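You operate a simulated robot arm through the tools that you are given. There is no shell and no other tool.

You run a simulated robot arm. Do the job below in one go: nothing can be reset, and whatever is moved stays where it is left.

TASK
Clamp the column, fit the blue steering wheel, lock it and add the red pad.
Fine: yellow lever first, red lever after the wheel is on the spline; the pad sits on the hub.

The check looks at the end state, three seconds after you hand in, the way a careful person would. Anything else that was tipped, shoved, dropped, spilled or broken makes it a failure.

THE ROBOT
A 7-joint arm with a two-finger parallel gripper, fixed in place. Base frame: the origin is on the floor under the middle of its stand, x ahead of it, y to its left, z up; the work surface is at about z = 860. Lengths are in mm, angles in rad, forces in N, time in s.
It reaches about 1524 mm from its shoulder. Its first joint turns from -2.601 to 2.601 rad. Payload 3.5 kg.
The TCP is the grasp point between the finger pads, 23 mm short of the fingertips. In the tool frame z runs along the fingers and y along their closing line. Largest opening 94 mm; finger width 38, thickness 10; the body of the gripper, 54 by 96 mm, starts 39 mm behind the TCP.
Orientation is that of the tool frame in the base frame, as a unit quaternion [w, x, y, z]. With the fingers straight down and closing along the base's y, the tool's x points along the base's -x, its y along +y and its z along -z.

THE INTERFACE
- The arm moves only by the tool jog_arm. Its arguments are lists of equal length, an entry for each row: "slide": the shift along the base's x, y, z in units of 400 mm (1.0 is 400 mm), a list of three; "rot": the turn, a rotation vector about the base's x, y, z in units of 45 degrees (1.0 is 45 degrees), a list of three; "hand": the gripper command, from -1 (fully open) to 1 (shut), values between in proportion. In form: {"slide": [[tx, ty, tz], ...], "rot": [[wx, wy, wz], ...], "hand": [hand, ...]}. A call has 1 to 20 rows; each row is the pose to reach, as a shift and turn from the pose commanded when the call began. A call with a number of a shift or a turn outside -1 to 1 is refused whole. A row lasts 0.2 s, in which the tool goes at most 50 mm and 0.15 rad; a call with a longer step from one row to the next is refused whole, and so is a gripper value outside its range. Where a pose cannot be reached the arm comes as near as it can. A force on the tool above 90 N (or 10 N above the force at the start of the call, whichever is more), or a blocked arm, ends the call early, and 0.2 s more pass. The fingers move at their own pace (about 153 mm/s each) and stop on an object; they squeeze with about 26 N. The grip force told is the motor's: it shows also when the fingers shut on nothing. Time passes only in rows, and 0.2 s behind the last, so rows that repeat a pose let the fingers close. It gives the time, the measured TCP pose, the force on the tool (base axes), the opening and the grip force at its end, in the units of the frame above (readings bear some noise), with the torque about the TCP (base axes, N m) and any sound that the robot's microphone picked up, and new pictures: "pictures" is both (left out), scene, wrist or none.
- Cameras (640 x 400 px; columns grow to the right, rows downward): "scene" is fixed at [400.2, -498.7, 1643.8]; the picture's right is [0.88, -0.47, 0.00], its down [-0.28, -0.52, -0.81] and it looks along [0.38, 0.71, -0.59] (base axes); focal length 329 px, centre (320, 200). "wrist" rides on the gripper at [86, 16, -75] in the tool frame; the picture's right is [-0.18, 0.98, 0.00], its down [-0.58, -0.11, -0.81] and it looks along [-0.79, -0.15, 0.59] (tool axes); focal length 243 px, centre (320, 200). There is no depth. A picture from a camera that has moved, and an enlarged one, comes with that camera's place and axes in the base frame and with its lens.
- zoom(camera, box): a new picture of the part [left, top, right, bottom] of that camera's present view, enlarged. The clock stands still meanwhile.
- hand_in(): hands the job in; it is judged then, once.

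Places have to be worked out from the pictures, the camera data and where the tool is seen. Open the gripper and draw the arm clear of the work before you hand the job in, unless the task says otherwise.

The tools are called after "Call:" by a JSON object that holds its "api" and its "payload". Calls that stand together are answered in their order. jog_arm: Moves the arm, as the interface text tells. Its arguments: {"type":"object","properties":{"slide":{"type":"array","items":{"type":"array","items":{"type":"number"}}},"rot":{"type":"array","items":{"type":"array","items":{"type":"number"}}},"hand":{"type":"array","items":{"type":"number"}},"pictures":{"type":"string","enum":["both","scene","wrist","none"]}},"required":["slide","rot","hand"]} The other tools are called the same way: zoom (camera, box) takes an enlarged picture of a part of a camera's view; hand_in () hands the job in.

At the start:

```text
t: 0.0
ee_pos: [938.0, 570.9, 1290.1]
orientation: [0.002, 0.0, 1.0, 0.0]
contact_force: [0.3, 0.3, -0.2]
torque: [0.02, -0.02, -0.01]
opening: 93.9
finger_force: 0.0
```

scene: 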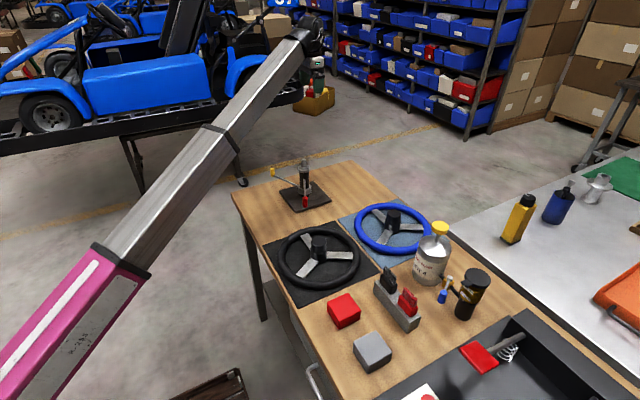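
wrist: 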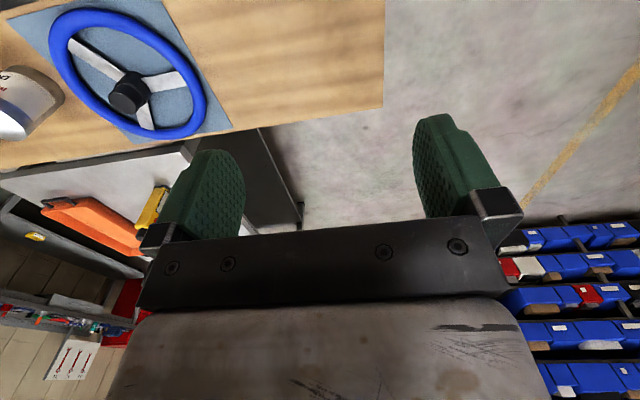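

I start by looking closely at the column fixture, the wheels and the pads before moving anything.

Call:
{"api": "zoom", "payload": {"camera": "scene", "box": [250, 140, 350, 220]}}

Call:
{"api": "zoom", "payload": {"camera": "scene", "box": [260, 190, 460, 310]}}

Call:
{"api": "zoom", "payload": {"camera": "scene", "box": [300, 260, 500, 390]}}

```text
5.00 times, centred on (300, 180) of scene
camera zoom: at [400.2, -498.7, 1643.8], right [0.88, -0.47, 0.0], down [-0.28, -0.52, -0.81], along [0.38, 0.71, -0.59], focal length 1643 px, centre (420, 300)
```

zoom: 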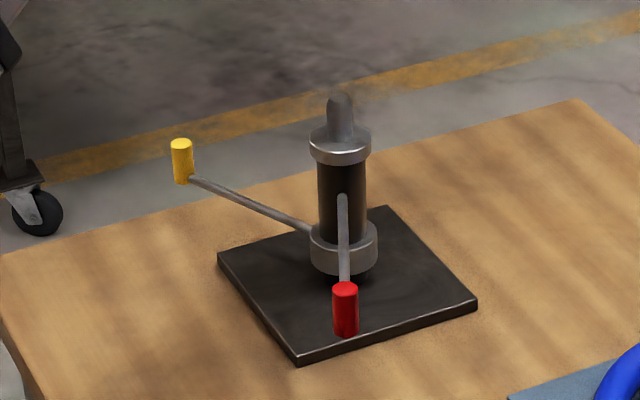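

```text
3.20 times, centred on (360, 250) of scene
camera zoom: at [400.2, -498.7, 1643.8], right [0.88, -0.47, 0.0], down [-0.28, -0.52, -0.81], along [0.38, 0.71, -0.59], focal length 1052 px, centre (192, 40)
```

zoom: 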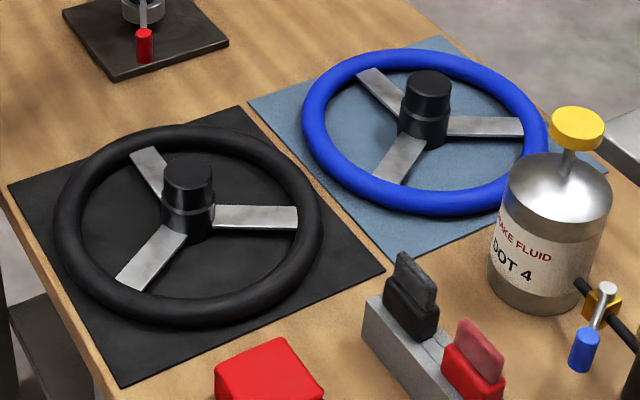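

```text
3.08 times, centred on (400, 325) of scene
camera zoom: at [400.2, -498.7, 1643.8], right [0.88, -0.47, 0.0], down [-0.28, -0.52, -0.81], along [0.38, 0.71, -0.59], focal length 1011 px, centre (74, -185)
```

zoom: 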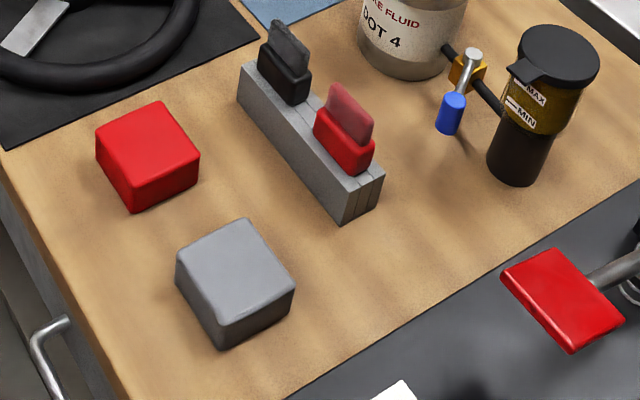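

The column fixture seems to be around (861, 490) with its spline top near z = 1040. The blue wheel is near (1040, 153), the black wheel near (743, 151), and the red block near (706, -63). I move the tool to above and in front of the column so the wrist camera can see the levers.

Call:
{"api": "jog_arm", "payload": {"slide": [[-0.07, -0.03, -0.05], [-0.14, -0.06, -0.11], [-0.21, -0.09, -0.17], [-0.28, -0.12, -0.23], [-0.34, -0.15, -0.29], [-0.395, -0.1775, -0.35], [-0.395, -0.1775, -0.35]], "rot": [[0, 0, 0], [0, 0, 0], [0, 0, 0], [0, 0, 0], [0, 0, 0], [0, 0, 0], [0, 0, 0]], "hand": [-1, -1, -1, -1, -1, -1, -1]}}

```text
t: 1.6
ee_pos: [779.9, 500.2, 1148.1]
orientation: [0.0, 0.001, 1.0, 0.0]
contact_force: [0.4, -0.1, -0.3]
torque: [0.01, 0.01, -0.01]
opening: 93.8
finger_force: 0.1
camera wrist: at [692.7, 515.9, 1221.1], right [0.18, 0.98, 0.0], down [0.58, -0.11, 0.81], along [0.79, -0.15, -0.59], focal length 243 px, centre (320, 200)
```

scene: 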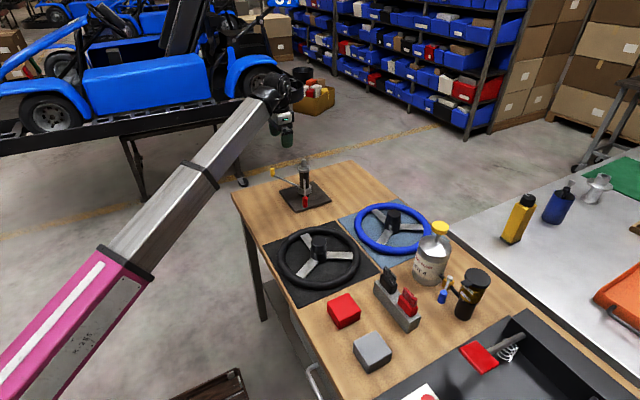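
wrist: 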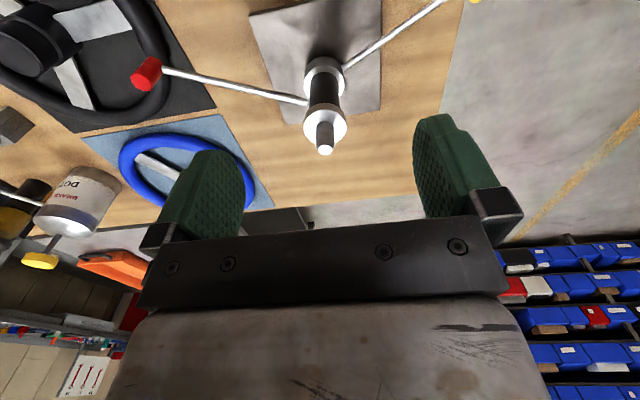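

Call:
{"api": "zoom", "payload": {"camera": "wrist", "box": [120, 0, 480, 200]}}

Call:
{"api": "zoom", "payload": {"camera": "wrist", "box": [260, 40, 400, 160]}}

Call:
{"api": "zoom", "payload": {"camera": "scene", "box": [260, 150, 340, 210]}}

```text
1.78 times, centred on (300, 100) of wrist
camera zoom: at [692.7, 515.9, 1221.1], right [0.18, 0.98, 0.0], down [0.58, -0.11, 0.81], along [0.79, -0.15, -0.59], focal length 431 px, centre (356, 378)
```

zoom: 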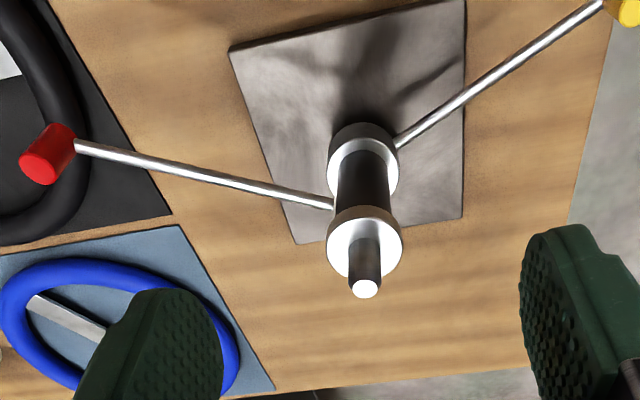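

```text
3.33 times, centred on (330, 100) of wrist
camera zoom: at [692.7, 515.9, 1221.1], right [0.18, 0.98, 0.0], down [0.58, -0.11, 0.81], along [0.79, -0.15, -0.59], focal length 809 px, centre (287, 533)
```

zoom: 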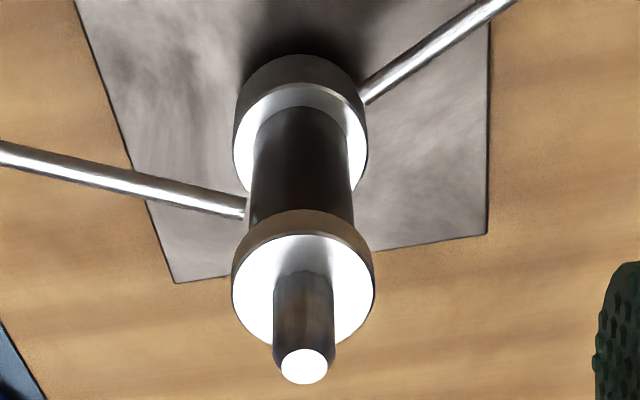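

```text
6.67 times, centred on (300, 180) of scene
camera zoom: at [400.2, -498.7, 1643.8], right [0.88, -0.47, 0.0], down [-0.28, -0.52, -0.81], along [0.38, 0.71, -0.59], focal length 2191 px, centre (453, 333)
```

zoom: 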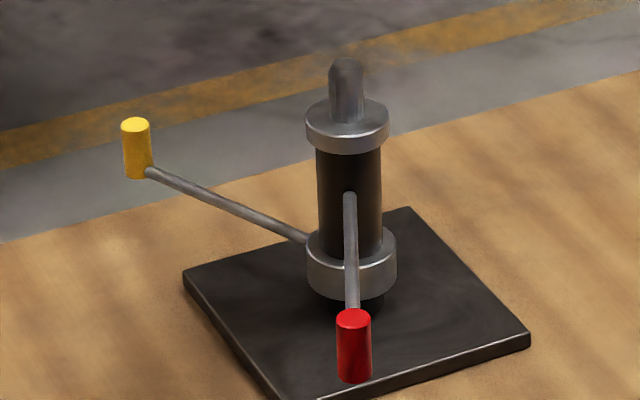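

Triangulating both views puts the yellow handle at about (790, 643, rod z≈897) and the red handle at about (785, 330, rod z≈953). Both levers look like they swing about the column's vertical axis at roughly 170 mm radius. I turn the tool so its closing line is tangential to the yellow lever and move above the handle.

Call:
{"api": "jog_arm", "payload": {"slide": [[0.0, 0.06, 0], [0.0, 0.12, 0], [0.0, 0.18, 0], [0.01, 0.24, 0], [0.02, 0.3, 0], [0.025, 0.357, 0]], "rot": [[0, 0, -0.17], [0, 0, -0.34], [0, 0, -0.51], [0, 0, -0.68], [0, 0, -0.85], [0, 0, -1.0]], "hand": [-1, -1, -1, -1, -1, -1], "pictures": "none"}}

Call:
{"api": "jog_arm", "payload": {"slide": [[0, 0, 0], [0, 0, 0], [0, 0, 0]], "rot": [[0, 0, -0.15], [0, 0, -0.3], [0, 0, -0.444]], "hand": [-1, -1, -1]}}

```text
t: 3.0
ee_pos: [788.8, 643.1, 1148.7]
orientation: [0.001, 0.384, 0.924, -0.001]
contact_force: [-0.9, -0.5, 0.2]
torque: [-0.03, -0.03, 0.01]
opening: 94.3
finger_force: 0.0
```

```text
t: 3.8
ee_pos: [787.8, 640.8, 1148.4]
orientation: [0.0, 0.538, 0.843, -0.002]
contact_force: [-0.5, -0.3, 0.1]
torque: [-0.01, 0.03, 0.02]
opening: 93.8
finger_force: 0.0
camera wrist: at [767.2, 727.2, 1221.8], right [0.97, 0.25, 0.0], down [0.15, -0.57, 0.81], along [0.2, -0.78, -0.59], focal length 243 px, centre (320, 200)
```

scene: 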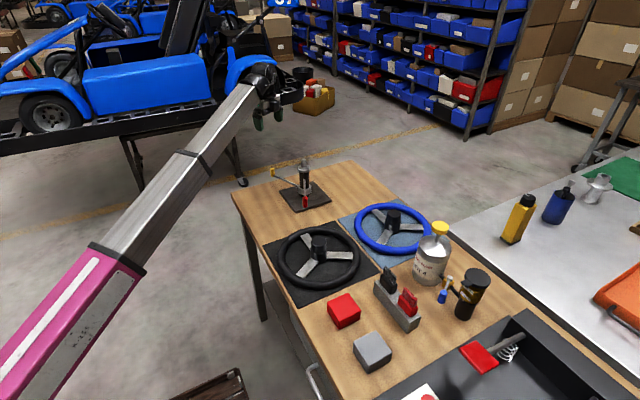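
wrist: 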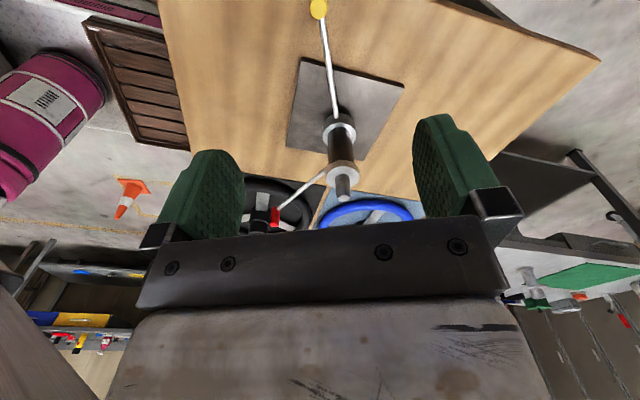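

The tool is now aligned over the yellow lever. I enlarge the views of the lever and the column to fix their places more exactly.

Call:
{"api": "zoom", "payload": {"camera": "wrist", "box": [280, 0, 400, 75]}}

Call:
{"api": "zoom", "payload": {"camera": "wrist", "box": [260, 60, 440, 210]}}

```text
5.33 times, centred on (340, 38) of wrist
camera zoom: at [767.2, 727.2, 1221.8], right [0.97, 0.25, 0.0], down [0.15, -0.57, 0.81], along [0.2, -0.78, -0.59], focal length 1294 px, centre (213, 1067)
```

zoom: 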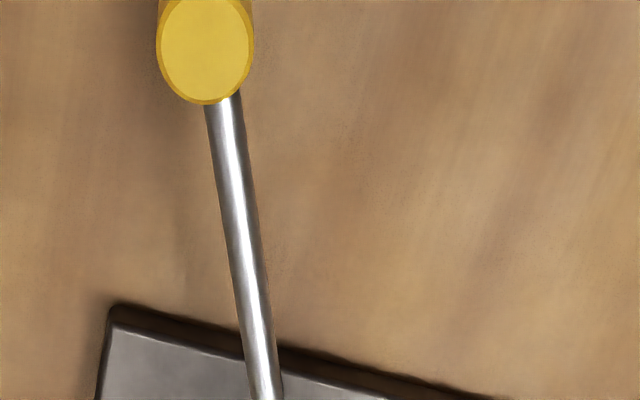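

```text
2.67 times, centred on (350, 135) of wrist
camera zoom: at [767.2, 727.2, 1221.8], right [0.97, 0.25, 0.0], down [0.15, -0.57, 0.81], along [0.2, -0.78, -0.59], focal length 647 px, centre (240, 373)
```

zoom: 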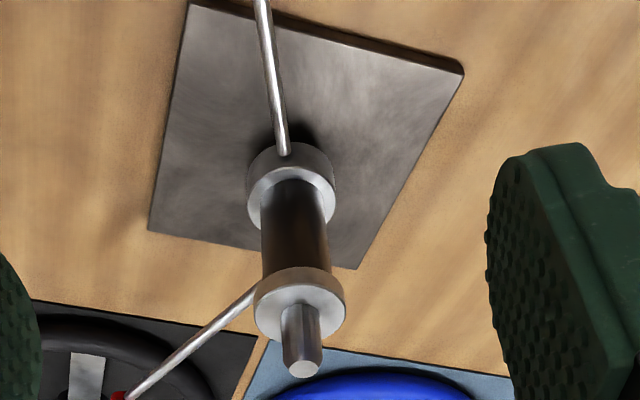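

The handle top seems to be at about (786, 647, ~930). I descend to z≈1000 over it for a near view; the fingertips will still clear the handle by about 40 mm.

Call:
{"api": "jog_arm", "payload": {"slide": [[0, 0.0, -0.1], [0, 0.0, -0.2], [0, 0.0, -0.3], [-0.005, 0.01, -0.37], [-0.005, 0.01, -0.37]], "rot": [[0, 0, 0], [0, 0, 0], [0, 0, 0], [0, 0, 0], [0, 0, 0]], "hand": [-1, -1, -1, -1, -1], "pictures": "wrist"}}

```text
t: 5.0
ee_pos: [785.9, 648.1, 1000.6]
orientation: [0.001, 0.537, 0.844, 0.0]
contact_force: [-0.3, -0.4, 0.9]
torque: [0.02, 0.0, -0.01]
opening: 94.0
finger_force: 0.1
camera wrist: at [763.6, 731.7, 1073.6], right [0.97, 0.25, 0.0], down [0.15, -0.57, 0.81], along [0.2, -0.78, -0.59], focal length 243 px, centre (320, 200)
```

wrist: 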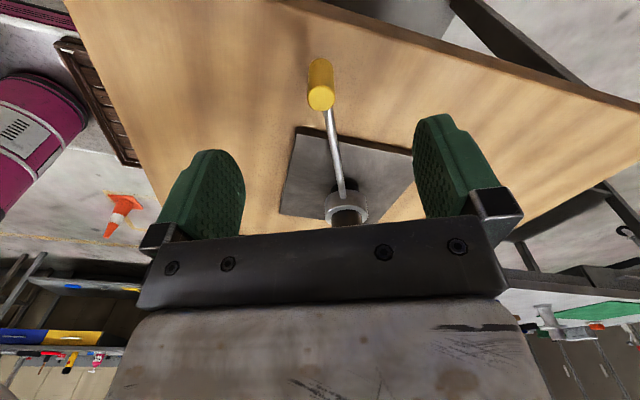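

The handle lies exactly under the TCP, running from z≈895 to 930. I lower so the pads surround it and cage it loosely.

Call:
{"api": "jog_arm", "payload": {"slide": [[0, 0.0, -0.1], [0, 0.0, -0.2], [0, 0, -0.205], [0, 0, -0.205], [0, 0, -0.205], [0, 0, -0.205]], "rot": [[0, 0, 0], [0, 0, 0], [0, 0, 0], [0, 0, 0], [0, 0, 0], [0, 0, 0]], "hand": [-1, -1, -1, 0.36, 0.36, 0.36]}}

```text
t: 6.4
ee_pos: [786.0, 649.0, 918.3]
orientation: [0.001, 0.538, 0.843, -0.001]
contact_force: [-0.4, 0.1, -0.1]
torque: [-0.01, -0.02, 0.0]
opening: 30.1
finger_force: 0.1
camera wrist: at [764.5, 733.2, 990.4], right [0.97, 0.25, 0.0], down [0.15, -0.57, 0.81], along [0.2, -0.78, -0.59], focal length 243 px, centre (320, 200)
```

scene: 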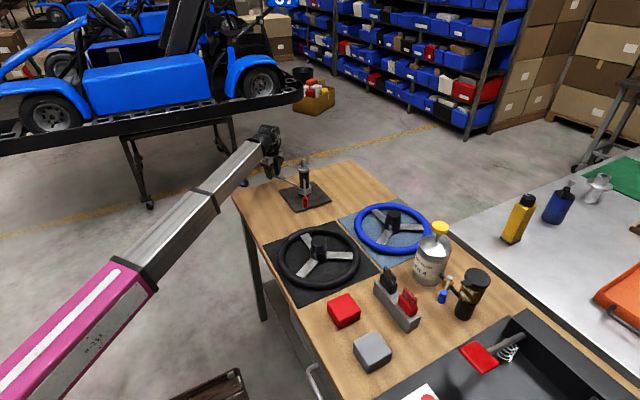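
wrist: 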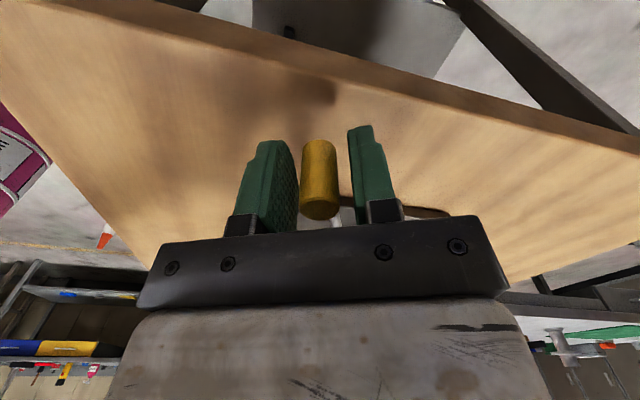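

The handle is caged and sits near the left finger. I don't know which way it clamps, so I make a small gentle tangential test push toward +x and read the force.

Call:
{"api": "jog_arm", "payload": {"slide": [[0.009, 0.0043, 0], [0.018, 0.0085, 0], [0.027, 0.0128, 0], [0.027, 0.0128, 0]], "rot": [[0, 0, 0], [0, 0, 0], [0, 0, 0], [0, 0, 0]], "hand": [0.36, 0.36, 0.36, 0.36], "pictures": "wrist"}}

```text
t: 7.4
ee_pos: [795.4, 651.1, 918.8]
orientation: [0.001, 0.537, 0.843, -0.002]
contact_force: [-15.1, -8.2, -6.9]
torque: [0.05, -0.18, 0.06]
opening: 37.5
finger_force: 8.7
camera wrist: at [774.4, 736.6, 990.9], right [0.97, 0.25, 0.0], down [0.15, -0.57, 0.81], along [0.2, -0.78, -0.59], focal length 243 px, centre (320, 200)
```

wrist: 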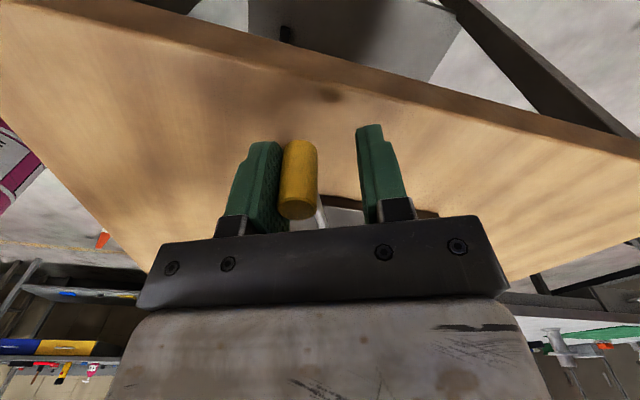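

That direction resists at about 17 N, and the handle stayed still in the world. I return and test the opposite way.

Call:
{"api": "jog_arm", "payload": {"slide": [[-0.015, -0.007, 0], [-0.03, -0.0141, 0], [-0.045, -0.0212, 0], [-0.063, -0.0297, 0], [-0.072, -0.034, 0], [-0.072, -0.034, 0]], "rot": [[0, 0, 0], [0, 0, 0], [0, 0, 0], [0, 0, 0], [0, 0, 0], [0, 0, 0]], "hand": [0.36, 0.36, 0.36, 0.36, 0.36, 0.36], "pictures": "wrist"}}

```text
t: 8.8
ee_pos: [768.3, 637.5, 919.1]
orientation: [0.001, 0.537, 0.844, -0.001]
contact_force: [0.3, -0.5, 1.0]
torque: [-0.02, 0.0, 0.0]
opening: 30.2
finger_force: 0.3
camera wrist: at [747.0, 722.9, 991.1], right [0.97, 0.25, 0.0], down [0.15, -0.57, 0.81], along [0.2, -0.78, -0.59], focal length 243 px, centre (320, 200)
```

wrist: 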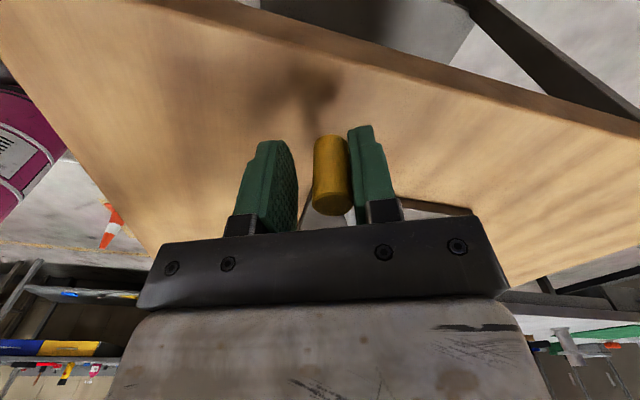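

Toward -x the lever swings freely with no force. I follow its arc about (859.5, 490) with radius 174, turning the tool with it, and watch for a stop.

Call:
{"api": "jog_arm", "payload": {"slide": [[-0.0278, -0.0168, 0], [-0.0515, -0.0355, 0], [-0.0743, -0.0558, 0], [-0.0953, -0.0778, 0], [-0.1148, -0.101, 0], [-0.1328, -0.1255, 0], [-0.1328, -0.1255, 0]], "rot": [[0, 0, 0.115], [0, 0, 0.23], [0, 0, 0.345], [0, 0, 0.46], [0, 0, 0.575], [0, 0, 0.69], [0, 0, 0.69]], "hand": [0.36, 0.36, 0.36, 0.36, 0.36, 0.36, 0.36]}}

```text
t: 10.4
ee_pos: [716.5, 588.2, 919.1]
orientation: [0.001, 0.291, 0.957, 0.0]
contact_force: [-0.2, 0.3, 0.3]
torque: [0.02, 0.01, 0.0]
opening: 30.0
finger_force: 0.1
camera wrist: at [653.0, 649.7, 992.1], right [0.7, 0.71, 0.0], down [0.42, -0.41, 0.81], along [0.58, -0.56, -0.59], focal length 243 px, centre (320, 200)
```

scene: 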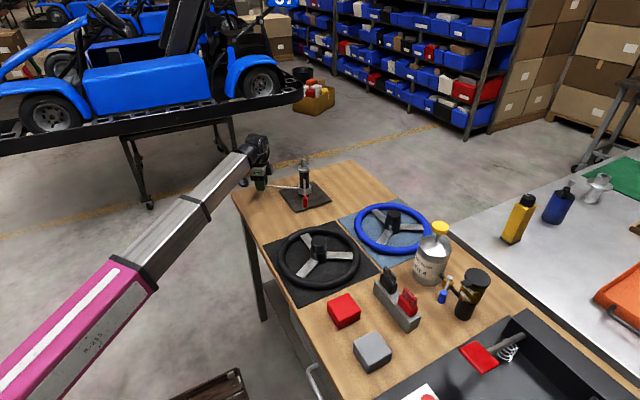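
wrist: 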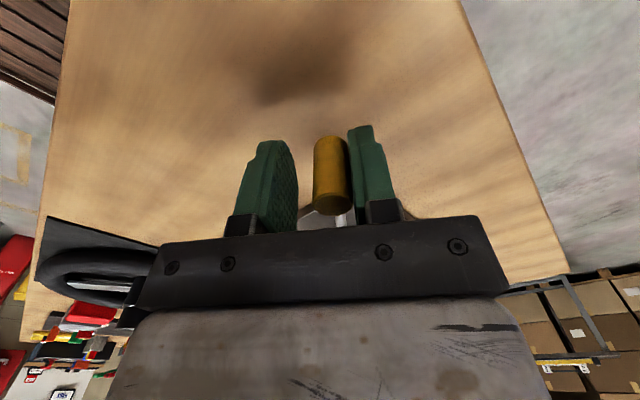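

It is still swinging freely. I keep following the arc.

Call:
{"api": "jog_arm", "payload": {"slide": [[-0.0193, -0.028, 0], [-0.0335, -0.0548, 0], [-0.0458, -0.0825, 0], [-0.0563, -0.111, 0], [-0.0645, -0.1403, 0], [-0.071, -0.17, 0]], "rot": [[0, 0, 0.09], [0, 0, 0.18], [0, 0, 0.27], [0, 0, 0.36], [0, 0, 0.45], [0, 0, 0.54]], "hand": [0.36, 0.36, 0.36, 0.36, 0.36, 0.36]}}

```text
t: 11.8
ee_pos: [686.7, 520.9, 918.2]
orientation: [0.0, 0.082, 0.997, 0.001]
contact_force: [0.0, -0.4, 0.2]
torque: [-0.03, 0.01, 0.0]
opening: 30.0
finger_force: 0.0
camera wrist: at [603.8, 550.9, 990.9], right [0.34, 0.94, 0.0], down [0.55, -0.2, 0.81], along [0.76, -0.28, -0.59], focal length 243 px, centre (320, 200)
```

scene: 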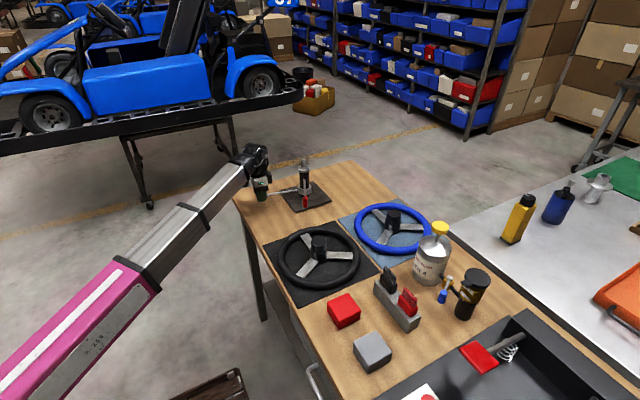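
wrist: 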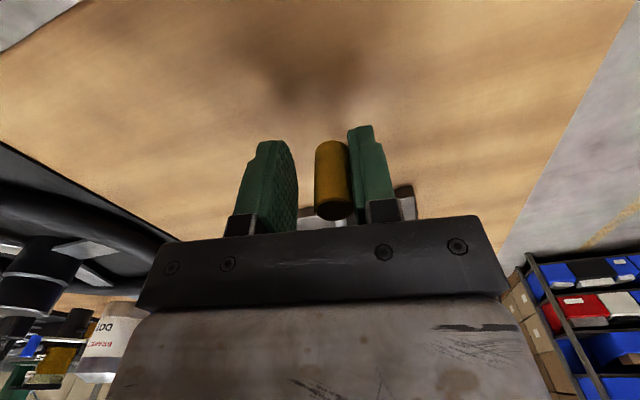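

Still no resistance at about 170°. I continue in small steps.

Call:
{"api": "jog_arm", "payload": {"slide": [[-0.0023, -0.0308, 0], [-0.0045, -0.061, 0], [-0.0045, -0.0915, 0], [-0.0023, -0.1218, 0], [0.0018, -0.1518, 0]], "rot": [[0, 0, 0.09], [0, 0, 0.18], [0, 0, 0.27], [0, 0, 0.36], [0, 0, 0.45]], "hand": [0.36, 0.36, 0.36, 0.36, 0.36]}}

```text
t: 12.9
ee_pos: [688.1, 482.3, 918.4]
orientation: [0.004, -0.066, 0.998, 0.015]
contact_force: [-9.5, 47.7, 0.8]
torque: [-0.92, -0.35, 0.58]
opening: 94.0
finger_force: 26.8
stopped in row 5: the force on the tool passed its limit at 99 N (the readings are from after the stop); the commanded pose is now the measured one
camera wrist: at [600.3, 484.4, 991.5], right [0.05, 1.0, 0.03], down [0.59, -0.06, 0.81], along [0.81, -0.02, -0.59], focal length 243 px, centre (320, 200)
```

scene: 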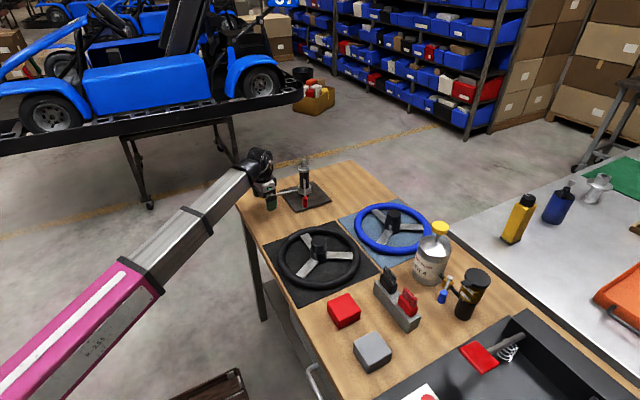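
wrist: 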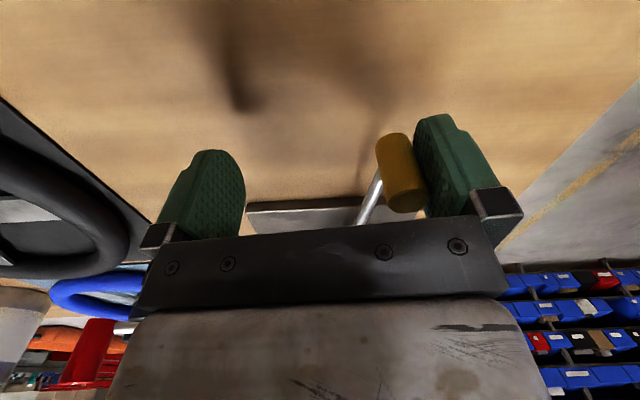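

The lever hit its stop at about 171° (force 99 N), so I overshot slightly. I back off immediately to release the load and look.

Call:
{"api": "jog_arm", "payload": {"slide": [[0, 0.015, 0], [0, 0.03, 0], [0, 0.04, 0], [0, 0.04, 0]], "rot": [[0, 0, 0], [0, 0, 0], [0, 0, 0], [0, 0, 0]], "hand": [-1, -1, -1, -1]}}

```text
t: 13.9
ee_pos: [689.5, 490.3, 919.1]
orientation: [0.004, -0.063, 0.998, 0.01]
contact_force: [-0.6, -0.9, -0.3]
torque: [0.02, 0.0, 0.01]
opening: 94.2
finger_force: 0.2
camera wrist: at [601.0, 494.4, 991.6], right [0.06, 1.0, 0.02], down [0.59, -0.05, 0.81], along [0.81, -0.04, -0.59], focal length 243 px, centre (320, 200)
```

scene: 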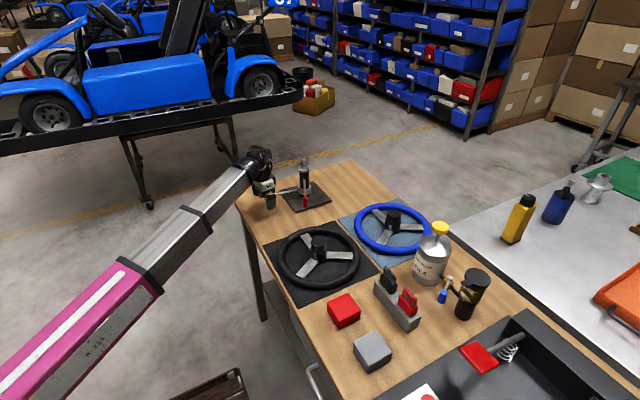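
wrist: 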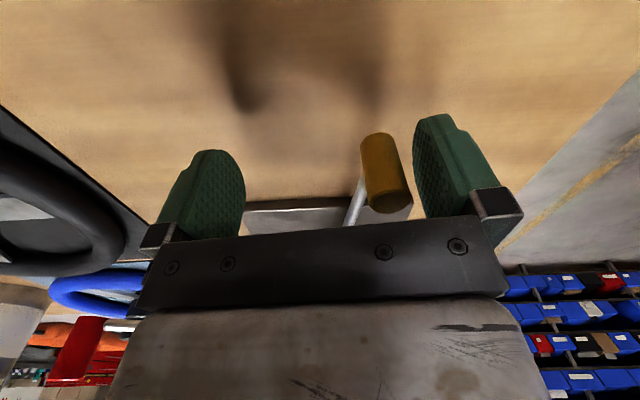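

The load is gone and the lever stays at its stop. I raise the tool and look at the fixture from above.

Call:
{"api": "jog_arm", "payload": {"slide": [[0, 0, 0.1], [0, 0, 0.2], [-0.05, 0, 0.3], [-0.1, 0, 0.4], [-0.15, 0.0, 0.5], [-0.15, 0.0, 0.55]], "rot": [[0, 0, 0], [0, 0, 0], [0, 0, 0], [0, 0, 0], [0, 0, 0], [0, 0, 0]], "hand": [-1, -1, -1, -1, -1, -1]}}

Call:
{"api": "zoom", "payload": {"camera": "scene", "box": [260, 150, 340, 210]}}

Call:
{"api": "zoom", "payload": {"camera": "wrist", "box": [200, 0, 500, 200]}}

```text
t: 15.3
ee_pos: [629.6, 490.6, 1141.3]
orientation: [0.003, -0.062, 0.998, 0.009]
contact_force: [0.3, 0.2, 0.7]
torque: [0.0, -0.03, 0.0]
opening: 93.9
finger_force: 0.0
camera wrist: at [541.5, 494.8, 1213.8], right [0.06, 1.0, 0.02], down [0.59, -0.05, 0.81], along [0.81, -0.04, -0.59], focal length 243 px, centre (320, 200)
```

scene: 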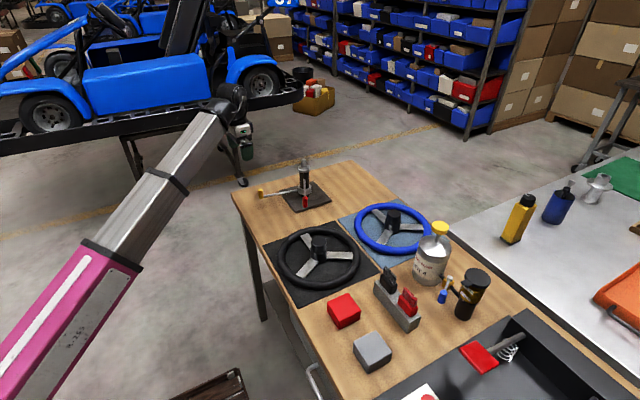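
wrist: 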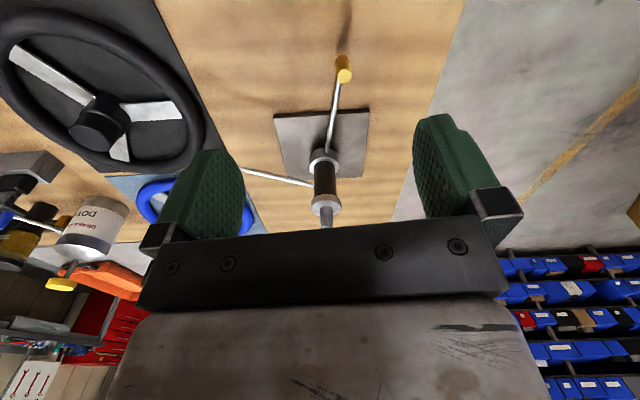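

```text
6.67 times, centred on (300, 180) of scene
camera zoom: at [400.2, -498.7, 1643.8], right [0.88, -0.47, 0.0], down [-0.28, -0.52, -0.81], along [0.38, 0.71, -0.59], focal length 2191 px, centre (453, 333)
```

zoom: 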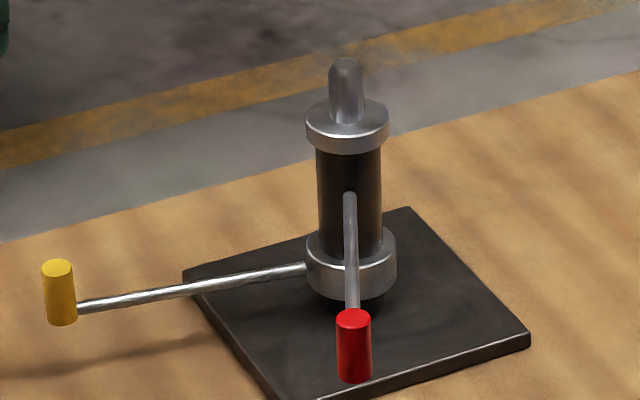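

```text
2.00 times, centred on (350, 100) of wrist
camera zoom: at [541.5, 494.8, 1213.8], right [0.06, 1.0, 0.02], down [0.59, -0.05, 0.81], along [0.81, -0.04, -0.59], focal length 485 px, centre (260, 400)
```

zoom: 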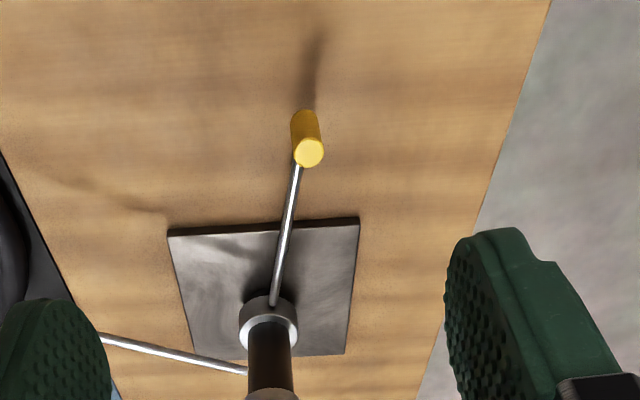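

The base plate has not moved and the yellow lever now sits at its stop, swung about 55°. Next I move over the blue wheel with the tool straightened, to measure its hub.

Call:
{"api": "jog_arm", "payload": {"slide": [[0.08, -0.07, 0.01], [0.16, -0.14, 0.02], [0.24, -0.21, 0.022], [0.32, -0.28, 0.022], [0.4, -0.36, 0.022], [0.48, -0.43, 0.022], [0.56, -0.51, 0.022], [0.64, -0.58, 0.022], [0.72, -0.66, 0.022], [0.8, -0.73, 0.022], [0.87, -0.79, 0.022], [0.926, -0.844, 0.022], [0.926, -0.844, 0.022]], "rot": [[-0.005, 0.002, -0.03], [-0.01, 0.004, -0.06], [-0.015, 0.006, -0.09], [-0.02, 0.007, -0.12], [-0.023, 0.0076, -0.15], [-0.023, 0.0076, -0.158], [-0.023, 0.0076, -0.158], [-0.023, 0.0076, -0.158], [-0.023, 0.0076, -0.158], [-0.023, 0.0076, -0.158], [-0.023, 0.0076, -0.158], [-0.023, 0.0076, -0.158], [-0.023, 0.0076, -0.158]], "hand": [-1, -1, -1, -1, -1, -1, -1, -1, -1, -1, -1, -1, -1]}}

Call:
{"api": "zoom", "payload": {"camera": "wrist", "box": [220, 0, 420, 130]}}

```text
t: 18.1
ee_pos: [1002.0, 153.8, 1148.8]
orientation: [0.0, -0.002, 1.0, 0.001]
contact_force: [-0.5, -1.6, 0.2]
torque: [0.0, 0.02, -0.01]
opening: 94.3
finger_force: 0.0
camera wrist: at [914.6, 169.2, 1221.8], right [0.18, 0.98, 0.0], down [0.58, -0.11, 0.81], along [0.79, -0.14, -0.59], focal length 243 px, centre (320, 200)
```

scene: 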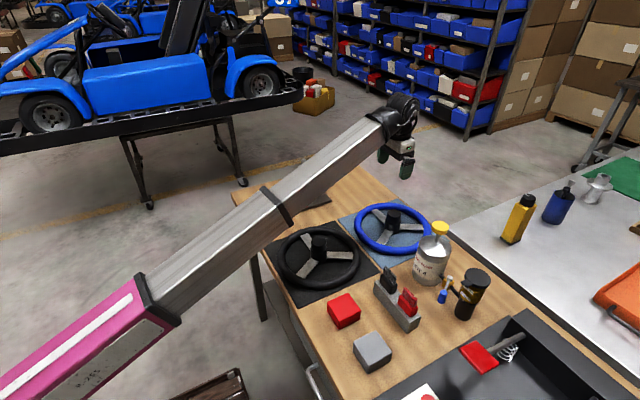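
wrist: 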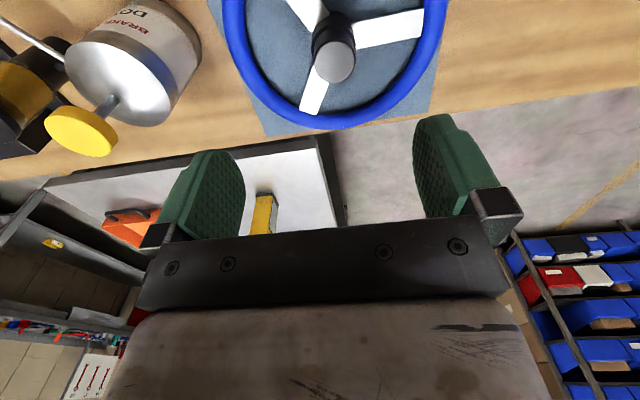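

```text
3.08 times, centred on (320, 65) of wrist
camera zoom: at [914.6, 169.2, 1221.8], right [0.18, 0.98, 0.0], down [0.58, -0.11, 0.81], along [0.79, -0.14, -0.59], focal length 746 px, centre (320, 615)
```

zoom: 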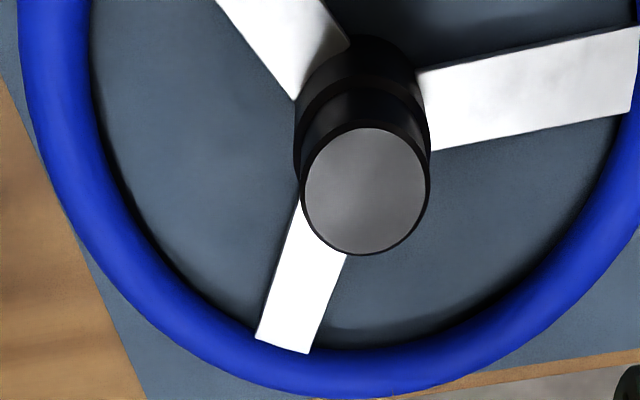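

The hub has a closed 48 mm top, located at about (1041, 162, z≈938). I move right above it at z = 1030 and check the alignment against the TCP line in the wrist view.

Call:
{"api": "jog_arm", "payload": {"slide": [[0.04, 0.01, -0.07], [0.08, 0.02, -0.15], [0.0975, 0.0205, -0.22], [0.0975, 0.0205, -0.297], [0.0975, 0.0205, -0.297]], "rot": [[0, 0, 0], [0, 0, 0], [0, 0, 0], [0, 0, 0], [0, 0, 0]], "hand": [-1, -1, -1, -1, -1], "pictures": "wrist"}}

Call:
{"api": "zoom", "payload": {"camera": "wrist", "box": [220, 0, 420, 130]}}

```text
t: 19.3
ee_pos: [1038.1, 160.8, 1030.5]
orientation: [0.001, -0.001, 1.0, 0.001]
contact_force: [-0.7, 0.0, -0.1]
torque: [-0.01, 0.03, 0.0]
opening: 94.0
finger_force: 0.0
camera wrist: at [951.2, 176.8, 1103.5], right [0.18, 0.98, 0.0], down [0.58, -0.11, 0.81], along [0.79, -0.15, -0.59], focal length 243 px, centre (320, 200)
```

wrist: 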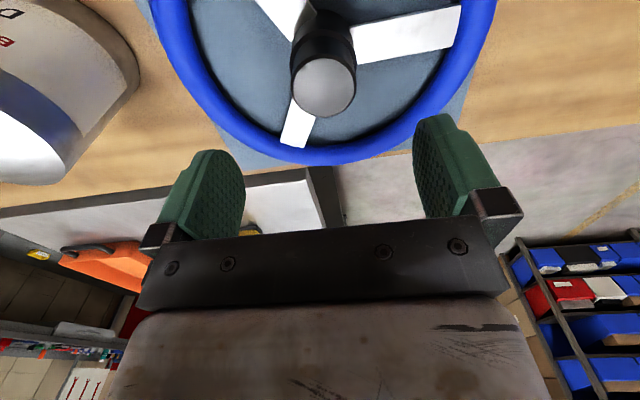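

```text
3.08 times, centred on (320, 65) of wrist
camera zoom: at [951.2, 176.8, 1103.5], right [0.18, 0.98, 0.0], down [0.58, -0.11, 0.81], along [0.79, -0.15, -0.59], focal length 746 px, centre (320, 615)
```

zoom: 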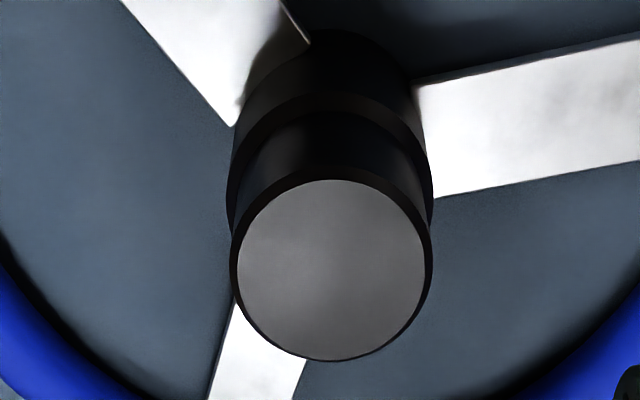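

The hub top is about 935 high, 47.5 mm across, centred near (1043, 162). Before gripping I measure the spline from the same relative pose, so that camera errors cancel. I travel there with the same tool orientation.

Call:
{"api": "jog_arm", "payload": {"slide": [[0, 0, 0.12], [-0.05, 0.09, 0.2], [-0.1, 0.18, 0.2475], [-0.16, 0.28, 0.2475], [-0.22, 0.38, 0.2475], [-0.28, 0.48, 0.2475], [-0.33, 0.58, 0.2475], [-0.38, 0.68, 0.2475], [-0.42, 0.75, 0.2475], [-0.459, 0.8195, 0.2475], [-0.459, 0.8195, 0.2475], [-0.459, 0.8195, 0.2475]], "rot": [[0, 0, 0], [0, 0, 0], [0, 0, 0], [0, 0, 0], [0, 0, 0], [0, 0, 0], [0, 0, 0], [0, 0, 0], [0, 0, 0], [0, 0, 0], [0, 0, 0], [0, 0, 0]], "hand": [-1, -1, -1, -1, -1, -1, -1, -1, -1, -1, -1, -1], "pictures": "wrist"}}

Call:
{"api": "zoom", "payload": {"camera": "wrist", "box": [220, 0, 420, 130]}}

```text
refused: row 2 steps farther than a row can; nothing moved
```

```text
3.08 times, centred on (320, 65) of wrist
camera zoom: at [951.2, 176.8, 1103.5], right [0.18, 0.98, 0.0], down [0.58, -0.11, 0.81], along [0.79, -0.15, -0.59], focal length 746 px, centre (320, 615)
```

zoom: 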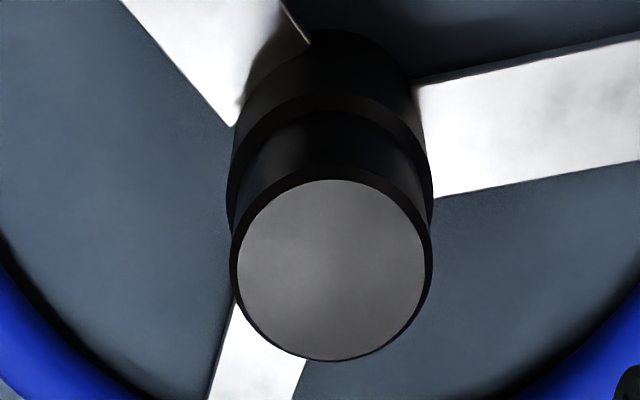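

The call was refused because one row's step was too long. I resend the same move with shorter steps.

Call:
{"api": "jog_arm", "payload": {"slide": [[0, 0, 0.11], [-0.03, 0.06, 0.2], [-0.08, 0.15, 0.2475], [-0.135, 0.25, 0.2475], [-0.19, 0.35, 0.2475], [-0.245, 0.45, 0.2475], [-0.3, 0.55, 0.2475], [-0.355, 0.65, 0.2475], [-0.41, 0.74, 0.2475], [-0.459, 0.8195, 0.2475], [-0.459, 0.8195, 0.2475], [-0.459, 0.8195, 0.2475]], "rot": [[0, 0, 0], [0, 0, 0], [0, 0, 0], [0, 0, 0], [0, 0, 0], [0, 0, 0], [0, 0, 0], [0, 0, 0], [0, 0, 0], [0, 0, 0], [0, 0, 0], [0, 0, 0]], "hand": [-1, -1, -1, -1, -1, -1, -1, -1, -1, -1, -1, -1], "pictures": "wrist"}}

Call:
{"api": "zoom", "payload": {"camera": "wrist", "box": [220, 0, 420, 130]}}

```text
t: 21.9
ee_pos: [856.2, 488.0, 1126.5]
orientation: [0.0, -0.001, 1.0, 0.002]
contact_force: [-1.0, -0.4, -0.6]
torque: [0.0, -0.01, -0.05]
opening: 94.2
finger_force: 0.0
camera wrist: at [770.0, 504.0, 1200.5], right [0.18, 0.98, 0.0], down [0.58, -0.11, 0.81], along [0.79, -0.15, -0.59], focal length 243 px, centre (320, 200)
```

wrist: 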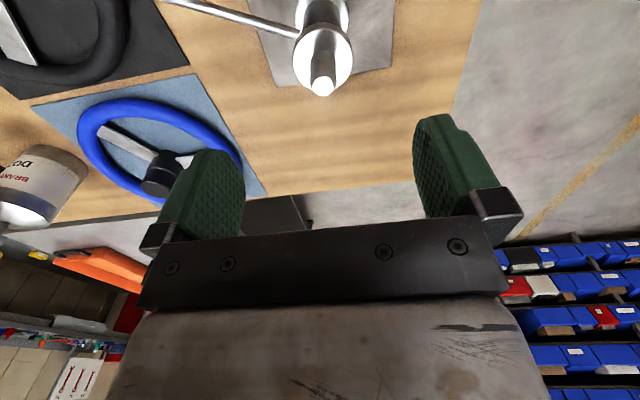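

```text
3.08 times, centred on (320, 65) of wrist
camera zoom: at [770.0, 504.0, 1200.5], right [0.18, 0.98, 0.0], down [0.58, -0.11, 0.81], along [0.79, -0.15, -0.59], focal length 746 px, centre (320, 615)
```

zoom: 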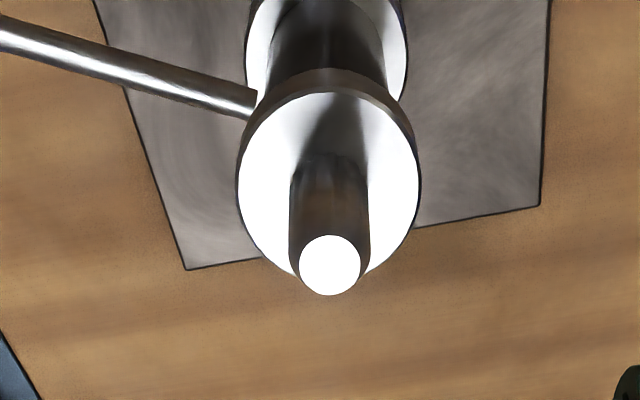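

The spline top comes out at (859.3, 489.4, 1034), in agreement with my earlier two views. I look closely at the peg's shape for any key or flat before fetching the wheel.

Call:
{"api": "zoom", "payload": {"camera": "wrist", "box": [280, 30, 370, 110]}}

Call:
{"api": "zoom", "payload": {"camera": "scene", "box": [290, 152, 320, 172]}}

```text
5.00 times, centred on (325, 70) of wrist
camera zoom: at [770.0, 504.0, 1200.5], right [0.18, 0.98, 0.0], down [0.58, -0.11, 0.81], along [0.79, -0.15, -0.59], focal length 1213 px, centre (295, 850)
```

zoom: 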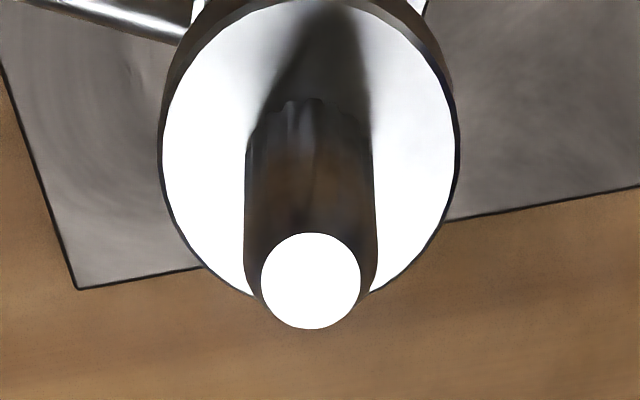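

```text
16.00 times, centred on (305, 162) of scene
camera zoom: at [400.2, -498.7, 1643.8], right [0.88, -0.47, 0.0], down [-0.28, -0.52, -0.81], along [0.38, 0.71, -0.59], focal length 5258 px, centre (560, 808)
```

zoom: 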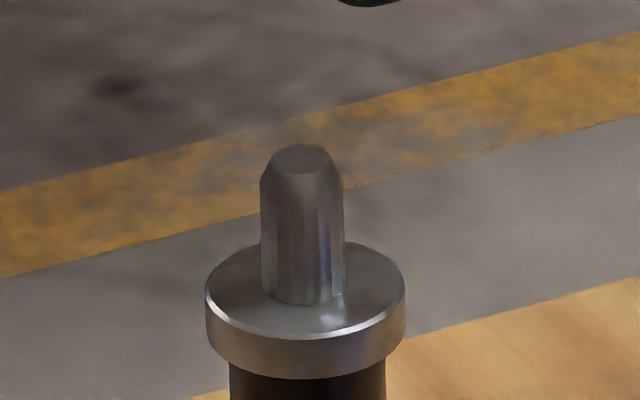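

The peg is a finely splined 21 mm stub with a generous lead-in chamfer, seated on a collar at z≈996, so there is no single key to align. I go back above the blue hub, centred on it.

Call:
{"api": "jog_arm", "payload": {"slide": [[0.04, -0.08, 0], [0.09, -0.18, 0], [0.145, -0.28, 0], [0.2, -0.38, 0], [0.255, -0.48, 0], [0.31, -0.58, 0], [0.365, -0.68, -0.02], [0.42, -0.77, -0.08], [0.4658, -0.8153, -0.17], [0.4658, -0.8153, -0.2425], [0.4658, -0.8153, -0.2425], [0.4658, -0.8153, -0.2425]], "rot": [[0, 0, 0], [0, 0, 0], [0, 0, 0], [0, 0, 0], [0, 0, 0], [0, 0, 0], [0, 0, 0], [0, 0, 0], [0, 0, 0], [0, 0, 0], [0, 0, 0], [0, 0, 0]], "hand": [-1, -1, -1, -1, -1, -1, -1, -1, -1, -1, -1, -1], "pictures": "wrist"}}

Call:
{"api": "zoom", "payload": {"camera": "wrist", "box": [220, 0, 420, 130]}}

```text
t: 24.5
ee_pos: [1042.1, 163.1, 1031.1]
orientation: [0.001, -0.001, 1.0, 0.001]
contact_force: [-0.2, -0.2, 0.3]
torque: [-0.05, -0.03, 0.01]
opening: 93.9
finger_force: 0.0
camera wrist: at [955.2, 178.3, 1104.2], right [0.18, 0.98, 0.0], down [0.58, -0.11, 0.81], along [0.79, -0.15, -0.59], focal length 243 px, centre (320, 200)
```

wrist: 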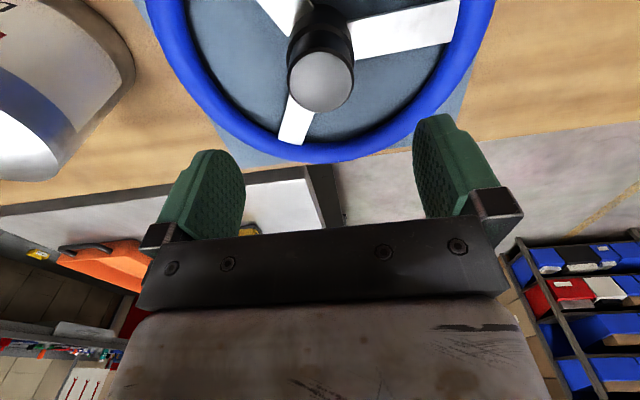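

```text
3.08 times, centred on (320, 65) of wrist
camera zoom: at [955.2, 178.3, 1104.2], right [0.18, 0.98, 0.0], down [0.58, -0.11, 0.81], along [0.79, -0.15, -0.59], focal length 746 px, centre (320, 615)
```

zoom: 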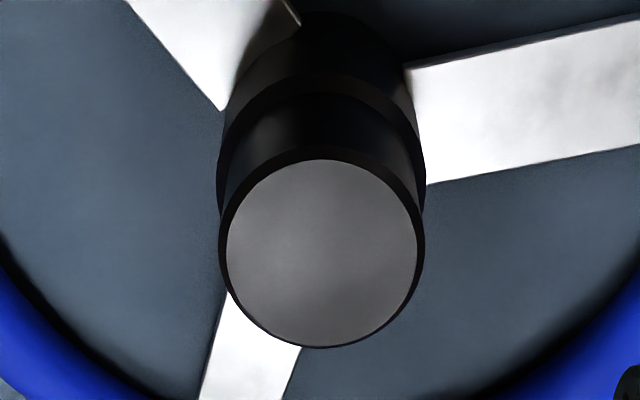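

The hub is centred under the TCP within about 1–2 mm. I descend straight down to TCP z≈920 with open fingers and then close on the upper hub.

Call:
{"api": "jog_arm", "payload": {"slide": [[0.004, 0, -0.08], [0.004, 0, -0.16], [0.004, 0, -0.22], [0.004, 0, -0.26], [0.004, 0, -0.2775], [0.004, 0, -0.2775], [0.004, 0, -0.2775]], "rot": [[0, 0, 0], [0, 0, 0], [0, 0, 0], [0, 0, 0], [0, 0, 0], [0, 0, 0], [0, 0, 0]], "hand": [-1, -1, -1, -1, -1, -1, -1]}}

Call:
{"api": "zoom", "payload": {"camera": "wrist", "box": [160, 60, 480, 260]}}

Call:
{"api": "zoom", "payload": {"camera": "scene", "box": [340, 180, 460, 260]}}

```text
t: 26.1
ee_pos: [1042.6, 164.9, 920.2]
orientation: [0.001, -0.001, 1.0, 0.001]
contact_force: [0.0, 0.1, 0.2]
torque: [-0.01, 0.0, -0.02]
opening: 94.0
finger_force: 0.0
camera wrist: at [955.8, 180.0, 993.1], right [0.18, 0.98, 0.0], down [0.58, -0.11, 0.81], along [0.79, -0.15, -0.59], focal length 243 px, centre (320, 200)
```

scene: 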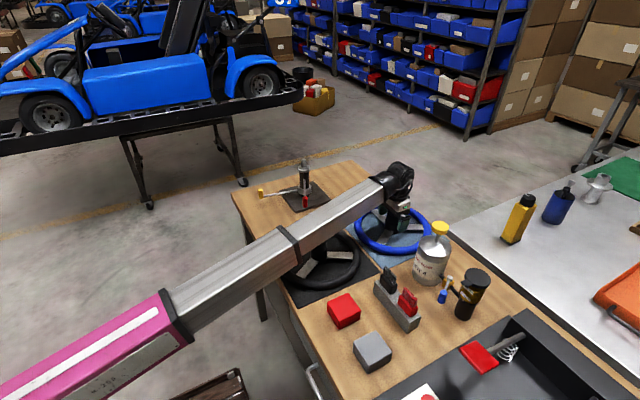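
wrist: 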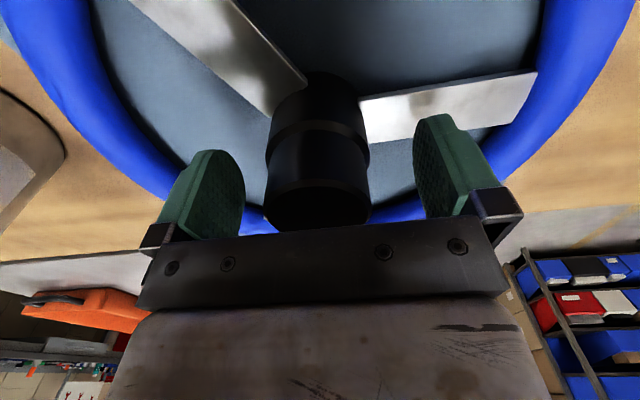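

```text
2.00 times, centred on (320, 160) of wrist
camera zoom: at [955.8, 180.0, 993.1], right [0.18, 0.98, 0.0], down [0.58, -0.11, 0.81], along [0.79, -0.15, -0.59], focal length 485 px, centre (320, 280)
```

zoom: 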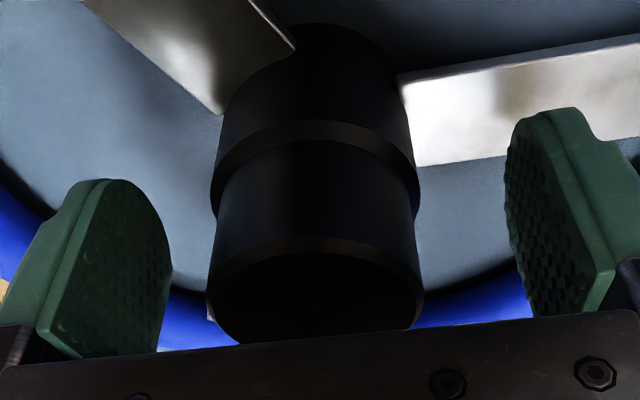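

```text
5.00 times, centred on (400, 220) of scene
camera zoom: at [400.2, -498.7, 1643.8], right [0.88, -0.47, 0.0], down [-0.28, -0.52, -0.81], along [0.38, 0.71, -0.59], focal length 1643 px, centre (-80, 100)
```

zoom: 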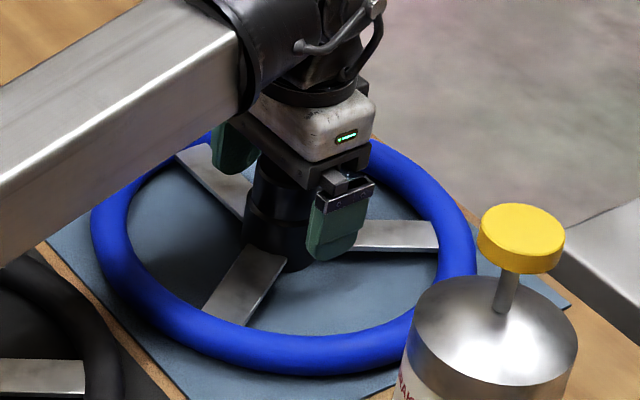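

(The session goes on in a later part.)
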